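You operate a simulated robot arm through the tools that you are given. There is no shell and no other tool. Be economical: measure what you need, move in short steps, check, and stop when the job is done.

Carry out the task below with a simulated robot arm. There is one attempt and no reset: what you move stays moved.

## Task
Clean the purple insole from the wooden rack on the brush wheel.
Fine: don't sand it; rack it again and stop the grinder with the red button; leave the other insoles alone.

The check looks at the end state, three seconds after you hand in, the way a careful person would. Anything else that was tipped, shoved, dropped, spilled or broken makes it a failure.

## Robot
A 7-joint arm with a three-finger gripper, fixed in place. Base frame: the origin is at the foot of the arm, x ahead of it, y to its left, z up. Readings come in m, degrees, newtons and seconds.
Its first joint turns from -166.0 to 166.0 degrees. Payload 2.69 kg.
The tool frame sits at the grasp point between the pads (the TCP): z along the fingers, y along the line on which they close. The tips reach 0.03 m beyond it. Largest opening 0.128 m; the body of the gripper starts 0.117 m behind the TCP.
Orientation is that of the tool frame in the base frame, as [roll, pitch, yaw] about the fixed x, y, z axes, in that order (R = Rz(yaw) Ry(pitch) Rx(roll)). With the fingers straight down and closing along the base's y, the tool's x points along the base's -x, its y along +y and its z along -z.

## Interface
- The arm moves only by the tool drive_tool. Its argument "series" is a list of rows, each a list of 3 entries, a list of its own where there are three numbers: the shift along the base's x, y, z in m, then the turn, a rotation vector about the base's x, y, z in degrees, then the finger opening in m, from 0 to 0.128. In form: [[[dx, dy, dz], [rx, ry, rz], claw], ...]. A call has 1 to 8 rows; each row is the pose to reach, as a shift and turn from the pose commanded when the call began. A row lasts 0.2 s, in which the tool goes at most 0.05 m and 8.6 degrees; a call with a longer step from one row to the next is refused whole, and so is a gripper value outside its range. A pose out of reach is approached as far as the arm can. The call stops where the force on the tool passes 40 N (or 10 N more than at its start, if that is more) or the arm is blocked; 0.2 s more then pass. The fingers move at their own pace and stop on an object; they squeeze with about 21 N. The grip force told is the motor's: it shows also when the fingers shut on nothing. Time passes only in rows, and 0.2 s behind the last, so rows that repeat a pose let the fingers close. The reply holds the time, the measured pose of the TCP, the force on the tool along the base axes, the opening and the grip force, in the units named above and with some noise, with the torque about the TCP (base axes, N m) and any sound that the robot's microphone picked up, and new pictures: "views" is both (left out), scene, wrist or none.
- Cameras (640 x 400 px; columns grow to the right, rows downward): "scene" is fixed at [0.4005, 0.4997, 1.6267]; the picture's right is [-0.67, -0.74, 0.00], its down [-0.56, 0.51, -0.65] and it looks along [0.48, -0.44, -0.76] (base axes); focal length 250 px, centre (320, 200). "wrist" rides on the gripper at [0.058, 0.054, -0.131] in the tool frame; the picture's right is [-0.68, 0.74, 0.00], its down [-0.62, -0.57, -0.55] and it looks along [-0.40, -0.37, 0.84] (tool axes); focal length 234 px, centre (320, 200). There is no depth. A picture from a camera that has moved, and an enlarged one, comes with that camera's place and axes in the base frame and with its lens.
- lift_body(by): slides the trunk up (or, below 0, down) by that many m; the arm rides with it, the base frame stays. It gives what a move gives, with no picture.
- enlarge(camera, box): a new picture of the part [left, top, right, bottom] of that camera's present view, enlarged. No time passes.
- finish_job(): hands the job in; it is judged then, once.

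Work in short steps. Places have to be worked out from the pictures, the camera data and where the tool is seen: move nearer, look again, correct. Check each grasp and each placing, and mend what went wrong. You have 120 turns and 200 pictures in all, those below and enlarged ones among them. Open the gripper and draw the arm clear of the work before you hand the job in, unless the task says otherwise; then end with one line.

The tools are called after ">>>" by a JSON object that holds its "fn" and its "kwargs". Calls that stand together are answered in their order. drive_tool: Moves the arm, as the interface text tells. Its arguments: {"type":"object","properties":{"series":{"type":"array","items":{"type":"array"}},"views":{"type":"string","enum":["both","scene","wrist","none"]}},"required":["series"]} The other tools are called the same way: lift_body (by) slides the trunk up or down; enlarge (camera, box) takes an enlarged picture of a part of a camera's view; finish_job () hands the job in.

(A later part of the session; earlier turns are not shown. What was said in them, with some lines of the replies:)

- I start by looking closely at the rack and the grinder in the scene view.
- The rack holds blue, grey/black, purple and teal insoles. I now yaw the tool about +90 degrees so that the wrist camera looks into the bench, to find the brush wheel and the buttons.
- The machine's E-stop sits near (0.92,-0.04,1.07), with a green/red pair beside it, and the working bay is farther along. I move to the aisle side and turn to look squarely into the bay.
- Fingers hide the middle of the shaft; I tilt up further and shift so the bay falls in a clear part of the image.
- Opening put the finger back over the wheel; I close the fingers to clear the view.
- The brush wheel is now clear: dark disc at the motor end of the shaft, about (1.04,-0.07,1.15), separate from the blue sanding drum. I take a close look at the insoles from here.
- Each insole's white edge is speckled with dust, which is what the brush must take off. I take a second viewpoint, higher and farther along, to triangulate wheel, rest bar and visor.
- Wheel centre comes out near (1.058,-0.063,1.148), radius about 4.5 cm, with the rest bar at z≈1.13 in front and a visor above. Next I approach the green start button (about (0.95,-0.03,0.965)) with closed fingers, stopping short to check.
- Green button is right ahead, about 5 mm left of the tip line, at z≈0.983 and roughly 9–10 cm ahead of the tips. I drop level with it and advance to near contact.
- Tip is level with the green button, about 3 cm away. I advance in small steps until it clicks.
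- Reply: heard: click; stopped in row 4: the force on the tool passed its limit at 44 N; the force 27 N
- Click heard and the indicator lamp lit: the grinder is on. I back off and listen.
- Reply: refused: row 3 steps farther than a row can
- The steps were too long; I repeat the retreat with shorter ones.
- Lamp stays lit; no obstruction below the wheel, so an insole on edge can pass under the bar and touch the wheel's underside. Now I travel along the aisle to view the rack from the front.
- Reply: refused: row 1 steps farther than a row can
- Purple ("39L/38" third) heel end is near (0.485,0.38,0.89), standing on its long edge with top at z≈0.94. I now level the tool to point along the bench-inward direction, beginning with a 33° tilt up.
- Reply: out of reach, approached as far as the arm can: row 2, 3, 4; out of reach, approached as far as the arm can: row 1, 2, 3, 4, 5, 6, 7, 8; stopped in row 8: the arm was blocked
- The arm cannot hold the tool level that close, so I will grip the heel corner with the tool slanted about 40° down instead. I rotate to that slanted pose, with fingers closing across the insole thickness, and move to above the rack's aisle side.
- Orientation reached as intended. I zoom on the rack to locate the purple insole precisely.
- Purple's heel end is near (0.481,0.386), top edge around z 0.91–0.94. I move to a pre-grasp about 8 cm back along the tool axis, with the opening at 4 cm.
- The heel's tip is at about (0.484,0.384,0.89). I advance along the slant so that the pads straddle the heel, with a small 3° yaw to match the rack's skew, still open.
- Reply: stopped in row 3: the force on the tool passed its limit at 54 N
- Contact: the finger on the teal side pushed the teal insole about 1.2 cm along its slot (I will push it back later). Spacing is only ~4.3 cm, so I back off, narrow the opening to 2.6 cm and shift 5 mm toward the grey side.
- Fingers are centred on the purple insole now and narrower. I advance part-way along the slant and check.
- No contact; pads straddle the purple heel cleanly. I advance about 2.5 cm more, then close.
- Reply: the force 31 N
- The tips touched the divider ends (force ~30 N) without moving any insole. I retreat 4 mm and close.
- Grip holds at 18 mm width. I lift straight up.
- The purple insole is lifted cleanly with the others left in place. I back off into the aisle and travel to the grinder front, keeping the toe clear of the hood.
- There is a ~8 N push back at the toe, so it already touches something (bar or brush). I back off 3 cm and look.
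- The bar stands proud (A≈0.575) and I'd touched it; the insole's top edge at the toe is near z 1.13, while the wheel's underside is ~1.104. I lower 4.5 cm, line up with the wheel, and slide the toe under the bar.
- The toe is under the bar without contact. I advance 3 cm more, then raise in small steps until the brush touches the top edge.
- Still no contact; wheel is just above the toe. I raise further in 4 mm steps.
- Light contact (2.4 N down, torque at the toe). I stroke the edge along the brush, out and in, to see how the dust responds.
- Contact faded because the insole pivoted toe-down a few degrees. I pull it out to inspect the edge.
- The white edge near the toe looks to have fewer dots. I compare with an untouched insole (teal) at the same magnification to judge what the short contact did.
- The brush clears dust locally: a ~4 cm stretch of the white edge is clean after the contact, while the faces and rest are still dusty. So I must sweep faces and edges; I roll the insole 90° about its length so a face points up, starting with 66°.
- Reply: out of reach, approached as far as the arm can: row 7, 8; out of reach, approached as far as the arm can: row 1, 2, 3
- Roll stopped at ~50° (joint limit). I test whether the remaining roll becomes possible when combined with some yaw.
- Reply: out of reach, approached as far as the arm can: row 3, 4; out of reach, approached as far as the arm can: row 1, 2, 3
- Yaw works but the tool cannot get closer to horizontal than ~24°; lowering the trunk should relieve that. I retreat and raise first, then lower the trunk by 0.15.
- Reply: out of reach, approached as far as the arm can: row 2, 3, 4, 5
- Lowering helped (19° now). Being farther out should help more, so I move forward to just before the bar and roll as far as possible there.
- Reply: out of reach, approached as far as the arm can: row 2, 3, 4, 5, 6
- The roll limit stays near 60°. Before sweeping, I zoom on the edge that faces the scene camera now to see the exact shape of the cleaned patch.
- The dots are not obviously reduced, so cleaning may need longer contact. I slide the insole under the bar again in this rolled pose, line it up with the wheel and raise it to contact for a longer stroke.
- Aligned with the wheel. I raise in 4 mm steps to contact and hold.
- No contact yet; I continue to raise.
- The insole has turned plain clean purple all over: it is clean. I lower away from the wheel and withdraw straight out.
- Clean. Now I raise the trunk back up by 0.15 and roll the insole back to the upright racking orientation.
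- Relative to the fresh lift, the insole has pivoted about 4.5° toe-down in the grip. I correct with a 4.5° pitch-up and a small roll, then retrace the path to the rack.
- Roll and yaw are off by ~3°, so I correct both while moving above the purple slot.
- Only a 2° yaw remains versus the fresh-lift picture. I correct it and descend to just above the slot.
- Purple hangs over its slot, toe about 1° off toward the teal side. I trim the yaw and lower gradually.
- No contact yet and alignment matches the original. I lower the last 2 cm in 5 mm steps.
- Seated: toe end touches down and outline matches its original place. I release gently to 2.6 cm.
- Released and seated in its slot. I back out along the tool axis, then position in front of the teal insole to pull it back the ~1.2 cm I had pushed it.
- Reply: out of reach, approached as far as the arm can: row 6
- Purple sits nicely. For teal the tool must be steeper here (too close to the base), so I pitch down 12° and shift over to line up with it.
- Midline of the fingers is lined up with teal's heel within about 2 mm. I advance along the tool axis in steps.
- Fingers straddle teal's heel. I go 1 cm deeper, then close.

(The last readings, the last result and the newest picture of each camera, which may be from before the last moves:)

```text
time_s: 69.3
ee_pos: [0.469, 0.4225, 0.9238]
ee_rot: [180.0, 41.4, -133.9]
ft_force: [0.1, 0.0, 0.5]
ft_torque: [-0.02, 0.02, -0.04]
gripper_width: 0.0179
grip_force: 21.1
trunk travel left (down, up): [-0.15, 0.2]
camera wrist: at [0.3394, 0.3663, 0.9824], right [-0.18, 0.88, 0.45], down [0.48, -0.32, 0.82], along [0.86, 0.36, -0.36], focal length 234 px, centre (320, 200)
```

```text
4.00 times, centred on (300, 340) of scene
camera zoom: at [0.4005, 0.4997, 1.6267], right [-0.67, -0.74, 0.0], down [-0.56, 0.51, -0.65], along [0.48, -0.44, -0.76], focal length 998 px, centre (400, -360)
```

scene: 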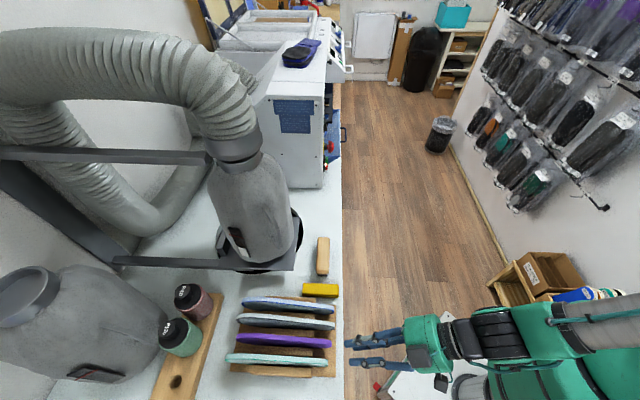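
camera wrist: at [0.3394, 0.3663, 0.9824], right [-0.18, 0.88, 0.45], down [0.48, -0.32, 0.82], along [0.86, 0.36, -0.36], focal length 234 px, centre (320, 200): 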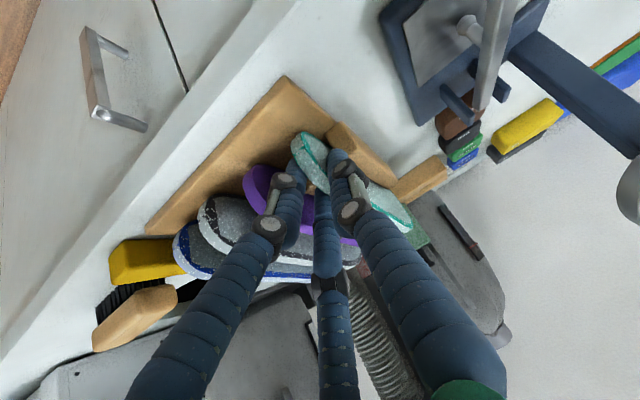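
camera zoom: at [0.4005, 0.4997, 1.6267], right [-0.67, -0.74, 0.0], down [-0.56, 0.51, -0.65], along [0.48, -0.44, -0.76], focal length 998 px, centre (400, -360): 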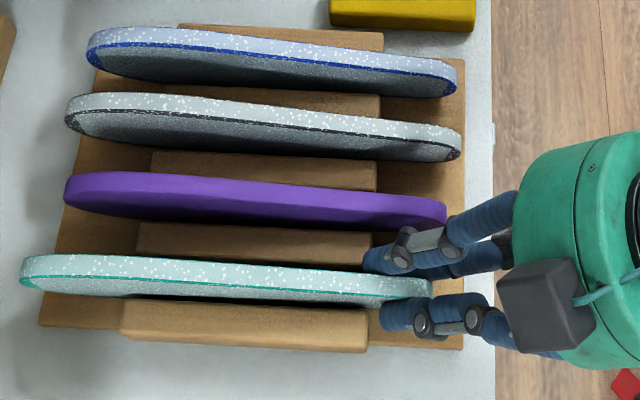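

Teal gripped. It needs 12 mm back toward the aisle; I slide it by that and compare with the original outline.

>>> {"fn": "drive_tool", "kwargs": {"series": [[[-0.003, -0.003, 0], [0, 0, 0], 0.0], [[-0.006, -0.006, 0], [0, 0, 0], 0.0], [[-0.008, -0.009, 0], [0, 0, 0], 0.0], [[-0.008, -0.009, 0], [0, 0, 0], 0.0]], "views": "none"}}

>>> {"fn": "enlarge", "kwargs": {"camera": "scene", "box": [225, 285, 345, 385]}}

```text
time_s: 70.3
ee_pos: [0.4538, 0.4137, 0.9238]
ee_rot: [178.7, 40.1, -134.1]
ft_force: [16.4, 2.1, 18.5]
ft_torque: [0.49, -0.99, -0.63]
gripper_width: 0.0184
grip_force: 21.1
out of reach, approached as far as the arm can: row 1, 2, 3, 4
trunk travel left (down, up): [-0.15, 0.2]
```

```text
4.00 times, centred on (285, 335) of scene
camera zoom: at [0.4005, 0.4997, 1.6267], right [-0.67, -0.74, 0.0], down [-0.56, 0.51, -0.65], along [0.48, -0.44, -0.76], focal length 998 px, centre (460, -340)
```

zoom: 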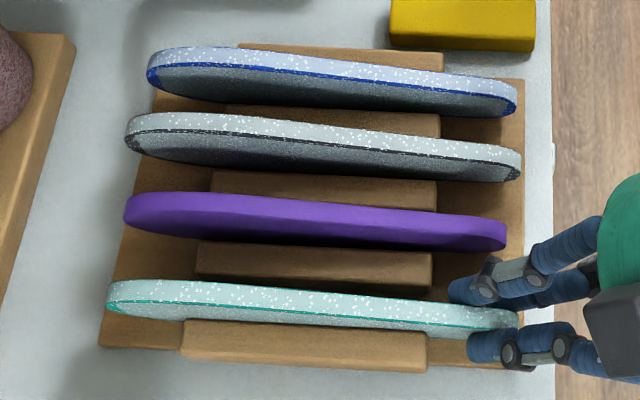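

The pose ran out of reach and drifted sideways, pressing teal toward the outer divider and overshooting by ~5 mm. I move 4 mm back inward to a reachable pose to relieve the force.

>>> {"fn": "drive_tool", "kwargs": {"series": [[[0.003, 0.003, 0], [0, 0, 0], 0.0], [[0.003, 0.003, 0], [0, 0, 0], 0.0]], "views": "none"}}

>>> {"fn": "enlarge", "kwargs": {"camera": "scene", "box": [225, 285, 345, 385]}}

```text
time_s: 70.9
ee_pos: [0.4633, 0.4156, 0.9221]
ee_rot: [-179.9, 41.5, -133.8]
ft_force: [-2.0, 0.5, 3.5]
ft_torque: [0.07, 0.1, 0.01]
gripper_width: 0.0182
grip_force: 21.1
trunk travel left (down, up): [-0.15, 0.2]
```

```text
4.00 times, centred on (285, 335) of scene
camera zoom: at [0.4005, 0.4997, 1.6267], right [-0.67, -0.74, 0.0], down [-0.56, 0.51, -0.65], along [0.48, -0.44, -0.76], focal length 998 px, centre (460, -340)
```

zoom: 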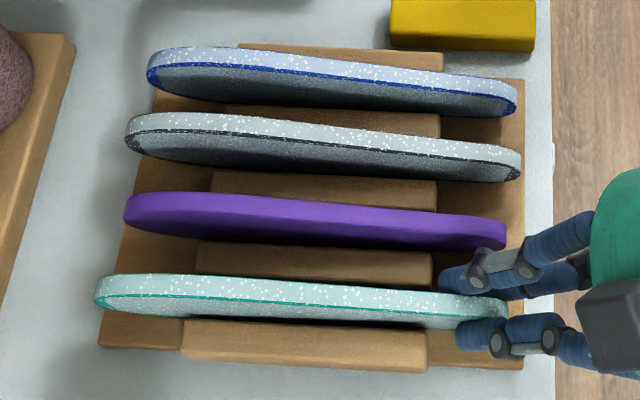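

Teal is now within ~3 mm of its original spot with little force. I release it.

>>> {"fn": "drive_tool", "kwargs": {"series": [[[0, 0, 0], [0, 0, 0], 0.022], [[0, 0, 0], [0, 0, 0], 0.027], [[0, 0, 0], [0, 0, 0], 0.027]], "views": "none"}}

>>> {"fn": "enlarge", "kwargs": {"camera": "scene", "box": [225, 285, 345, 385]}}

```text
time_s: 71.7
ee_pos: [0.4623, 0.4163, 0.9237]
ee_rot: [-180.0, 41.5, -134.0]
ft_force: [-0.7, -0.4, 0.2]
ft_torque: [0.04, 0.03, 0.01]
gripper_width: 0.0276
grip_force: 0.1
trunk travel left (down, up): [-0.15, 0.2]
```

```text
4.00 times, centred on (285, 335) of scene
camera zoom: at [0.4005, 0.4997, 1.6267], right [-0.67, -0.74, 0.0], down [-0.56, 0.51, -0.65], along [0.48, -0.44, -0.76], focal length 998 px, centre (460, -340)
```

zoom: 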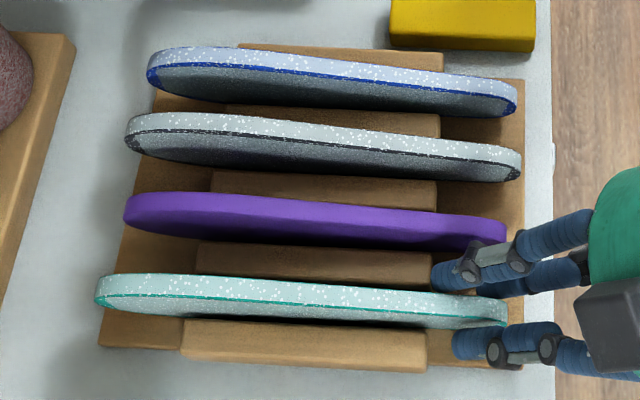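

Teal rests in its slot, near its original outline. I withdraw mostly upward so as not to hit the reach limit.

>>> {"fn": "drive_tool", "kwargs": {"series": [[[-0.003, -0.003, 0.02], [0, 0, 0], 0.027], [[-0.006, -0.006, 0.05], [0, 0, 0], 0.027], [[-0.006, -0.006, 0.09], [0, 0, 0], 0.027], [[0, -0.02, 0.13], [0, 0, 0], 0.027], [[0, -0.05, 0.16], [0, 0, 0], 0.027]], "views": "both"}}

>>> {"fn": "enlarge", "kwargs": {"camera": "scene", "box": [225, 285, 345, 385]}}

>>> {"fn": "enlarge", "kwargs": {"camera": "wrist", "box": [200, 40, 440, 200]}}

```text
time_s: 72.9
ee_pos: [0.4615, 0.3682, 1.083]
ee_rot: [-179.3, 41.6, -133.9]
ft_force: [-0.4, 0.1, -1.0]
ft_torque: [0.02, -0.01, -0.03]
gripper_width: 0.027
grip_force: 0.1
trunk travel left (down, up): [-0.15, 0.2]
camera wrist: at [0.3319, 0.3128, 1.1403], right [-0.18, 0.88, 0.44], down [0.47, -0.32, 0.82], along [0.87, 0.35, -0.35], focal length 234 px, centre (320, 200)
```

scene: 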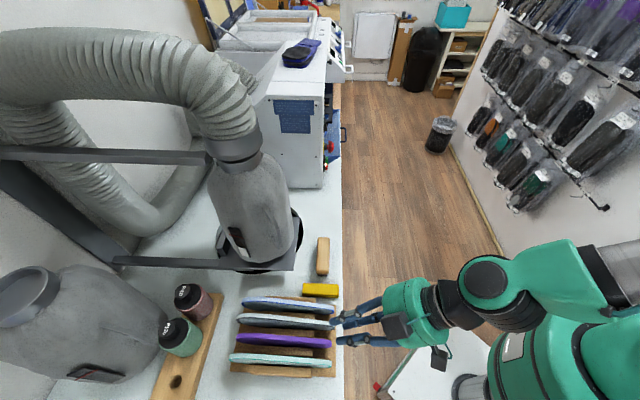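
wrist: 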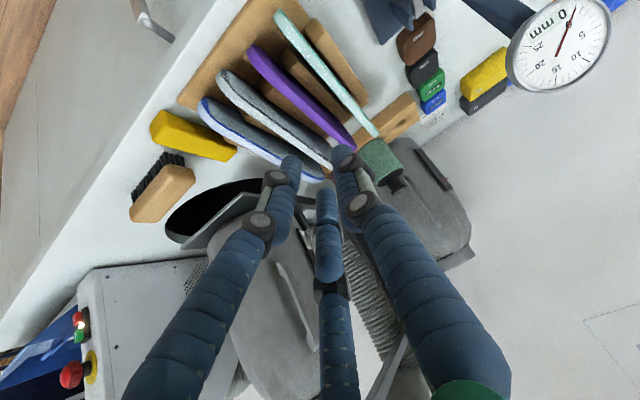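

```text
4.00 times, centred on (285, 335) of scene
camera zoom: at [0.4005, 0.4997, 1.6267], right [-0.67, -0.74, 0.0], down [-0.56, 0.51, -0.65], along [0.48, -0.44, -0.76], focal length 998 px, centre (460, -340)
```

zoom: 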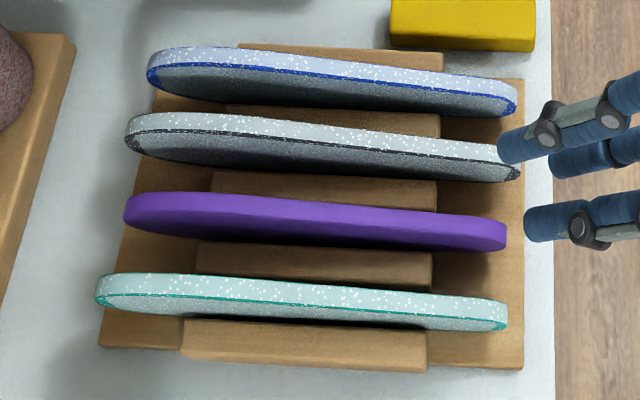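

```text
2.50 times, centred on (320, 120) of wrist
camera zoom: at [0.3319, 0.3128, 1.1403], right [-0.18, 0.88, 0.44], down [0.47, -0.32, 0.82], along [0.87, 0.35, -0.35], focal length 585 px, centre (320, 400)
```

zoom: 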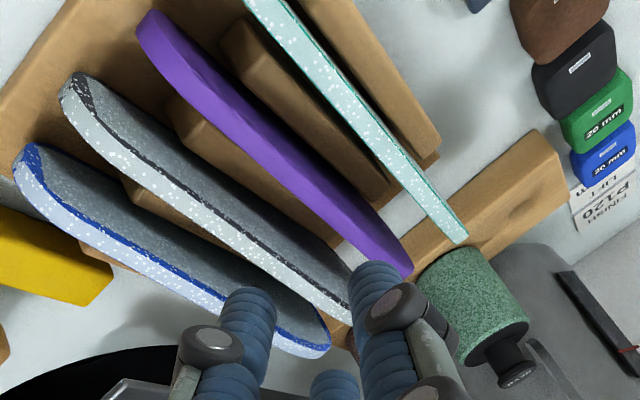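

All four insoles are racked, teal within a few millimetres. Next I close the fingers and travel to the control panel, pitching up to the press angle used before.

>>> {"fn": "drive_tool", "kwargs": {"series": [[[0.0278, -0.0363, 0], [0, 0, 0], 0.0], [[0.0556, -0.0726, 0], [0, 0, 0], 0.0], [[0.0834, -0.109, 0], [0, 0, 0], 0.0], [[0.111, -0.145, 0], [3, -2.7, 0], 0.0], [[0.139, -0.1815, 0], [6, -5.4, 0], 0.0], [[0.167, -0.218, 0], [8, -7.2, 0], 0.0], [[0.195, -0.254, 0], [10.4, -9.3, 0], 0.0], [[0.222, -0.29, 0], [10.4, -9.3, 0], 0.0]], "views": "none"}}

>>> {"fn": "drive_tool", "kwargs": {"series": [[[0.0278, -0.0363, 0], [0, 0, 0], 0.0], [[0.0556, -0.0726, -0.015], [0, 0, 0], 0.0], [[0.0834, -0.109, -0.03], [0, 0, 0], 0.0], [[0.111, -0.145, -0.045], [0, 0, 0], 0.0], [[0.139, -0.1815, -0.06], [0, 0, 0], 0.0], [[0.167, -0.218, -0.07], [0, 0, 0], 0.0]], "views": "wrist"}}

>>> {"fn": "enlarge", "kwargs": {"camera": "wrist", "box": [240, 60, 440, 200]}}

```text
time_s: 74.7
ee_pos: [0.6823, 0.0771, 1.0807]
ee_rot: [179.8, 55.7, -134.5]
ft_force: [-0.2, -0.3, 0.3]
ft_torque: [-0.05, 0.0, -0.04]
gripper_width: 0.0021
grip_force: 20.8
trunk travel left (down, up): [-0.15, 0.2]
```

```text
time_s: 76.1
ee_pos: [0.8501, -0.1384, 1.0111]
ee_rot: [179.8, 55.5, -134.6]
ft_force: [-0.2, 1.0, -1.0]
ft_torque: [0.0, -0.05, -0.06]
gripper_width: 0.0023
grip_force: 20.1
trunk travel left (down, up): [-0.15, 0.2]
camera wrist: at [0.7137, -0.2017, 1.0364], right [-0.26, 0.79, 0.56], down [0.33, -0.47, 0.82], along [0.91, 0.4, -0.14], focal length 234 px, centre (320, 200)
```

wrist: 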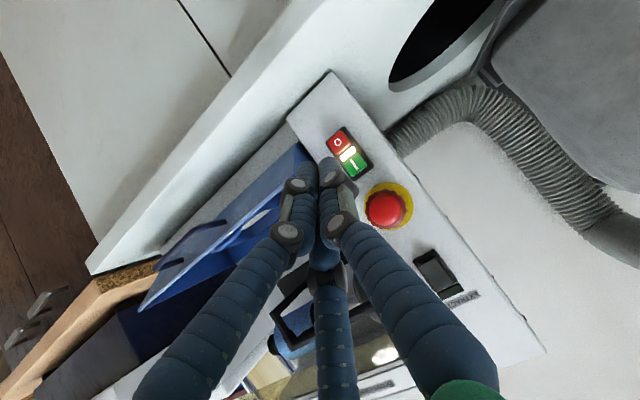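

```text
2.86 times, centred on (340, 130) of wrist
camera zoom: at [0.7137, -0.2017, 1.0364], right [-0.26, 0.79, 0.56], down [0.33, -0.47, 0.82], along [0.91, 0.4, -0.14], focal length 669 px, centre (263, 400)
```

zoom: 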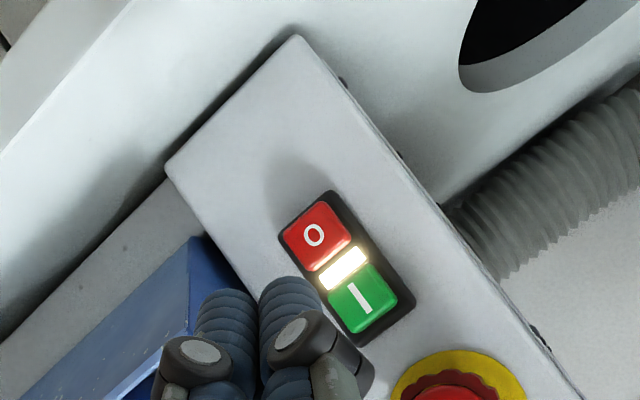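

The red "0" button computes to about (0.945,-0.037,0.950), matching expectation. I move to a pre-press 4 cm in front of it.

>>> {"fn": "drive_tool", "kwargs": {"series": [[[0.017, 0.018, -0.022], [0, 0, 0], 0.0], [[0.035, 0.036, -0.044], [0, 0, 0], 0.0], [[0.052, 0.0544, -0.044], [0, 0, 0], 0.0]], "views": "wrist"}}

>>> {"fn": "enlarge", "kwargs": {"camera": "wrist", "box": [240, 90, 440, 230]}}

```text
time_s: 76.9
ee_pos: [0.9035, -0.0849, 0.9682]
ee_rot: [179.6, 55.7, -134.6]
ft_force: [0.8, 0.0, -0.5]
ft_torque: [0.03, 0.03, 0.01]
gripper_width: 0.0021
grip_force: 20.9
trunk travel left (down, up): [-0.15, 0.2]
camera wrist: at [0.7668, -0.1472, 0.9933], right [-0.26, 0.79, 0.56], down [0.33, -0.47, 0.82], along [0.91, 0.4, -0.14], focal length 234 px, centre (320, 200)
```

wrist: 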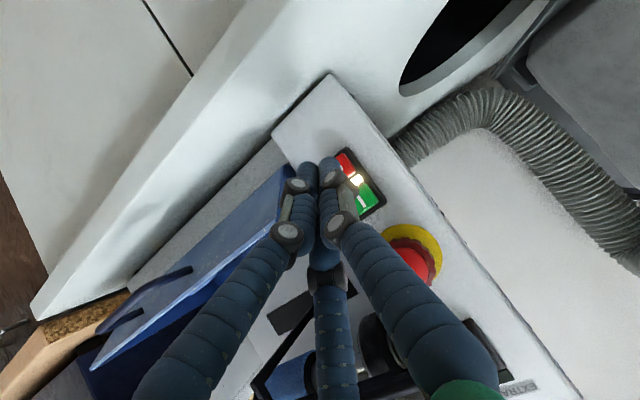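

```text
2.86 times, centred on (340, 160) of wrist
camera zoom: at [0.7668, -0.1472, 0.9933], right [-0.26, 0.79, 0.56], down [0.33, -0.47, 0.82], along [0.91, 0.4, -0.14], focal length 669 px, centre (263, 314)
```

zoom: 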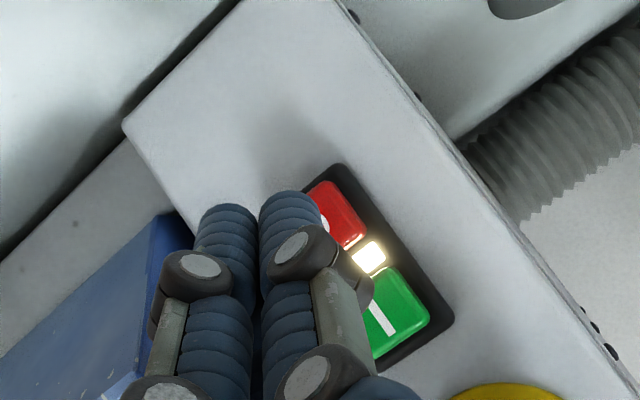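

Tip is at the right height, about 4 mm too far to the drum side. I correct that and press the red button in small steps.

>>> {"fn": "drive_tool", "kwargs": {"series": [[[0.005, 0.011, -0.001], [0, 0, 0], 0.0], [[0.013, 0.02, -0.001], [0, 0, 0], 0.0], [[0.019, 0.027, -0.001], [0, 0, 0], 0.0], [[0.0235, 0.0325, -0.001], [0, 0, 0], 0.0], [[0.027, 0.036, -0.001], [0, 0, 0], 0.0], [[0.03, 0.04, -0.001], [0, 0, 0], 0.0]], "views": "wrist"}}

>>> {"fn": "enlarge", "kwargs": {"camera": "wrist", "box": [240, 90, 440, 230]}}

```text
time_s: 78.3
ee_pos: [0.9288, -0.0526, 0.9673]
ee_rot: [179.9, 55.7, -134.7]
ft_force: [-21.5, -10.2, 12.3]
ft_torque: [-0.01, -0.27, 0.03]
gripper_width: 0.0023
grip_force: 20.7
trunk travel left (down, up): [-0.15, 0.2]
heard: click
stopped in row 6: the force on the tool passed its limit at 47 N (the readings are from after the stop); the commanded pose is now the measured one
camera wrist: at [0.7926, -0.1131, 0.9932], right [-0.26, 0.79, 0.56], down [0.33, -0.47, 0.82], along [0.91, 0.39, -0.14], focal length 234 px, centre (320, 200)
```

wrist: 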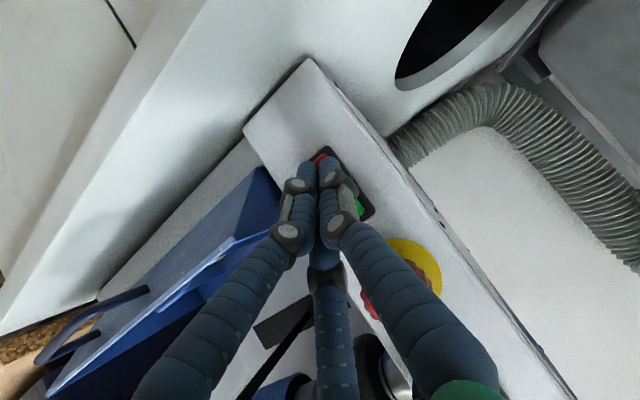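

```text
2.86 times, centred on (340, 160) of wrist
camera zoom: at [0.7926, -0.1131, 0.9932], right [-0.26, 0.79, 0.56], down [0.33, -0.47, 0.82], along [0.91, 0.39, -0.14], focal length 669 px, centre (263, 314)
```

zoom: 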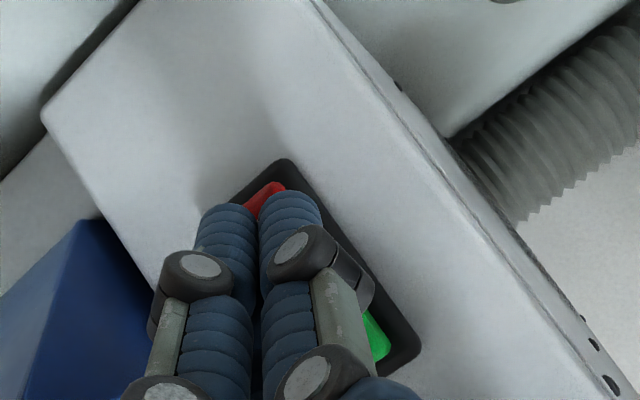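

Click heard while pressing red, and no lamp glow is visible. I back straight off into the aisle, open the gripper and check the lamp and the whole scene.

>>> {"fn": "drive_tool", "kwargs": {"series": [[[-0.02, -0.022, 0], [0, 0, 0], 0.0], [[-0.045, -0.05, 0.005], [0, 0, 0], 0.0], [[-0.07, -0.08, 0.02], [0, 0, 0], 0.0], [[-0.095, -0.11, 0.045], [0, 0, 0], 0.04], [[-0.115, -0.14, 0.075], [0, 0, 0], 0.08], [[-0.135, -0.17, 0.105], [0, 0, 0], 0.1]], "views": "both"}}

>>> {"fn": "enlarge", "kwargs": {"camera": "wrist", "box": [280, 60, 480, 200]}}

>>> {"fn": "enlarge", "kwargs": {"camera": "scene", "box": [225, 285, 345, 385]}}

```text
time_s: 79.7
ee_pos: [0.7941, -0.2198, 1.069]
ee_rot: [179.6, 55.6, -134.9]
ft_force: [-0.1, 0.5, -0.5]
ft_torque: [0.01, -0.02, 0.0]
gripper_width: 0.1002
grip_force: 0.0
trunk travel left (down, up): [-0.15, 0.2]
camera wrist: at [0.658, -0.2813, 1.0957], right [-0.25, 0.79, 0.56], down [0.33, -0.47, 0.82], along [0.91, 0.39, -0.14], focal length 234 px, centre (320, 200)
```

scene: 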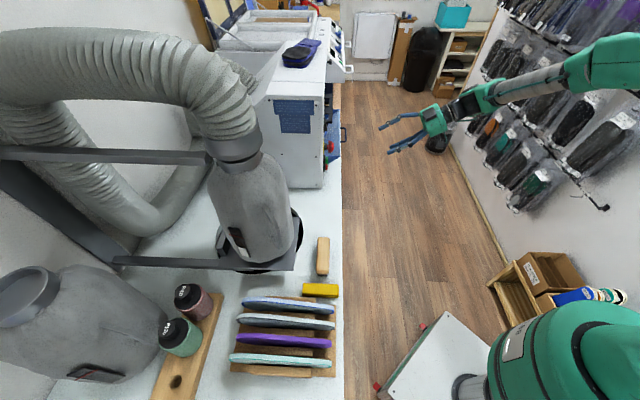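
wrist: 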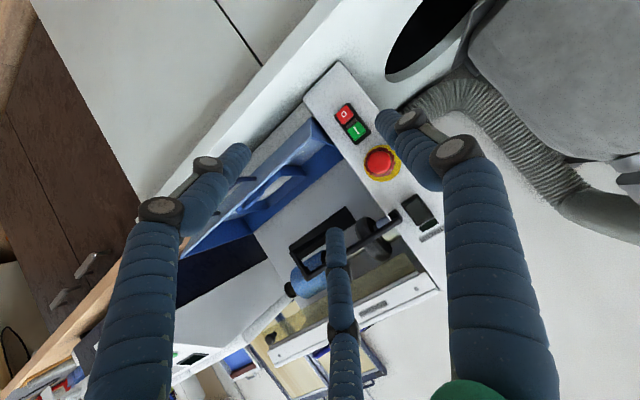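

```text
2.86 times, centred on (380, 130) of wrist
camera zoom: at [0.658, -0.2813, 1.0957], right [-0.25, 0.79, 0.56], down [0.33, -0.47, 0.82], along [0.91, 0.39, -0.14], focal length 669 px, centre (149, 400)
```

zoom: 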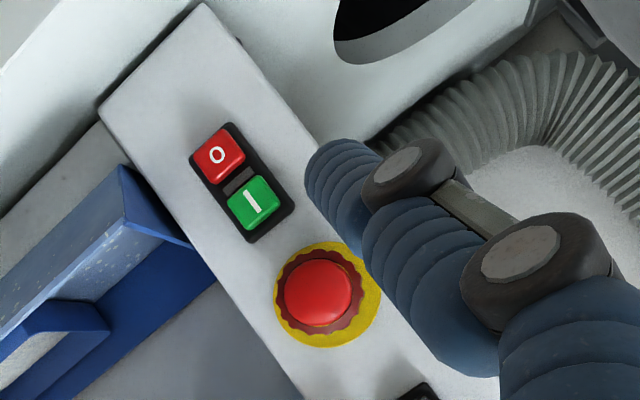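

```text
4.00 times, centred on (285, 335) of scene
camera zoom: at [0.4005, 0.4997, 1.6267], right [-0.67, -0.74, 0.0], down [-0.56, 0.51, -0.65], along [0.48, -0.44, -0.76], focal length 998 px, centre (460, -340)
```

zoom: 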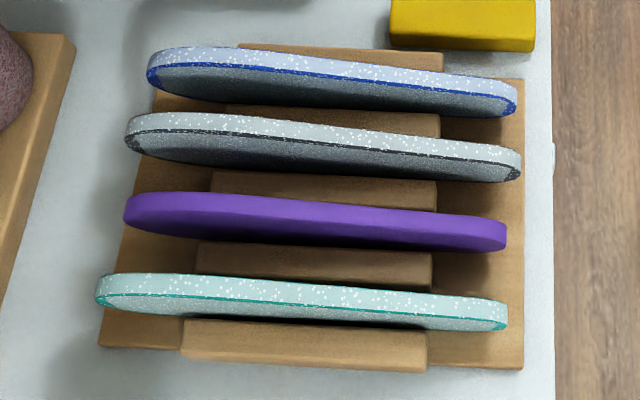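

The lamp is off, so the grinder has stopped. The clean purple insole is back in its slot, all four stand in the rack, and the arm is clear with the gripper open, so I hand in.

>>> {"fn": "finish_job", "kwargs": {}}

```text
The job is handed in.
```

The purple insole was brushed clean without touching the sanding drum and is back in its slot, and the red button stopped the grinder; I did bump the teal insole about 1.2 cm along its slot and slid it back to within a few millimetres.
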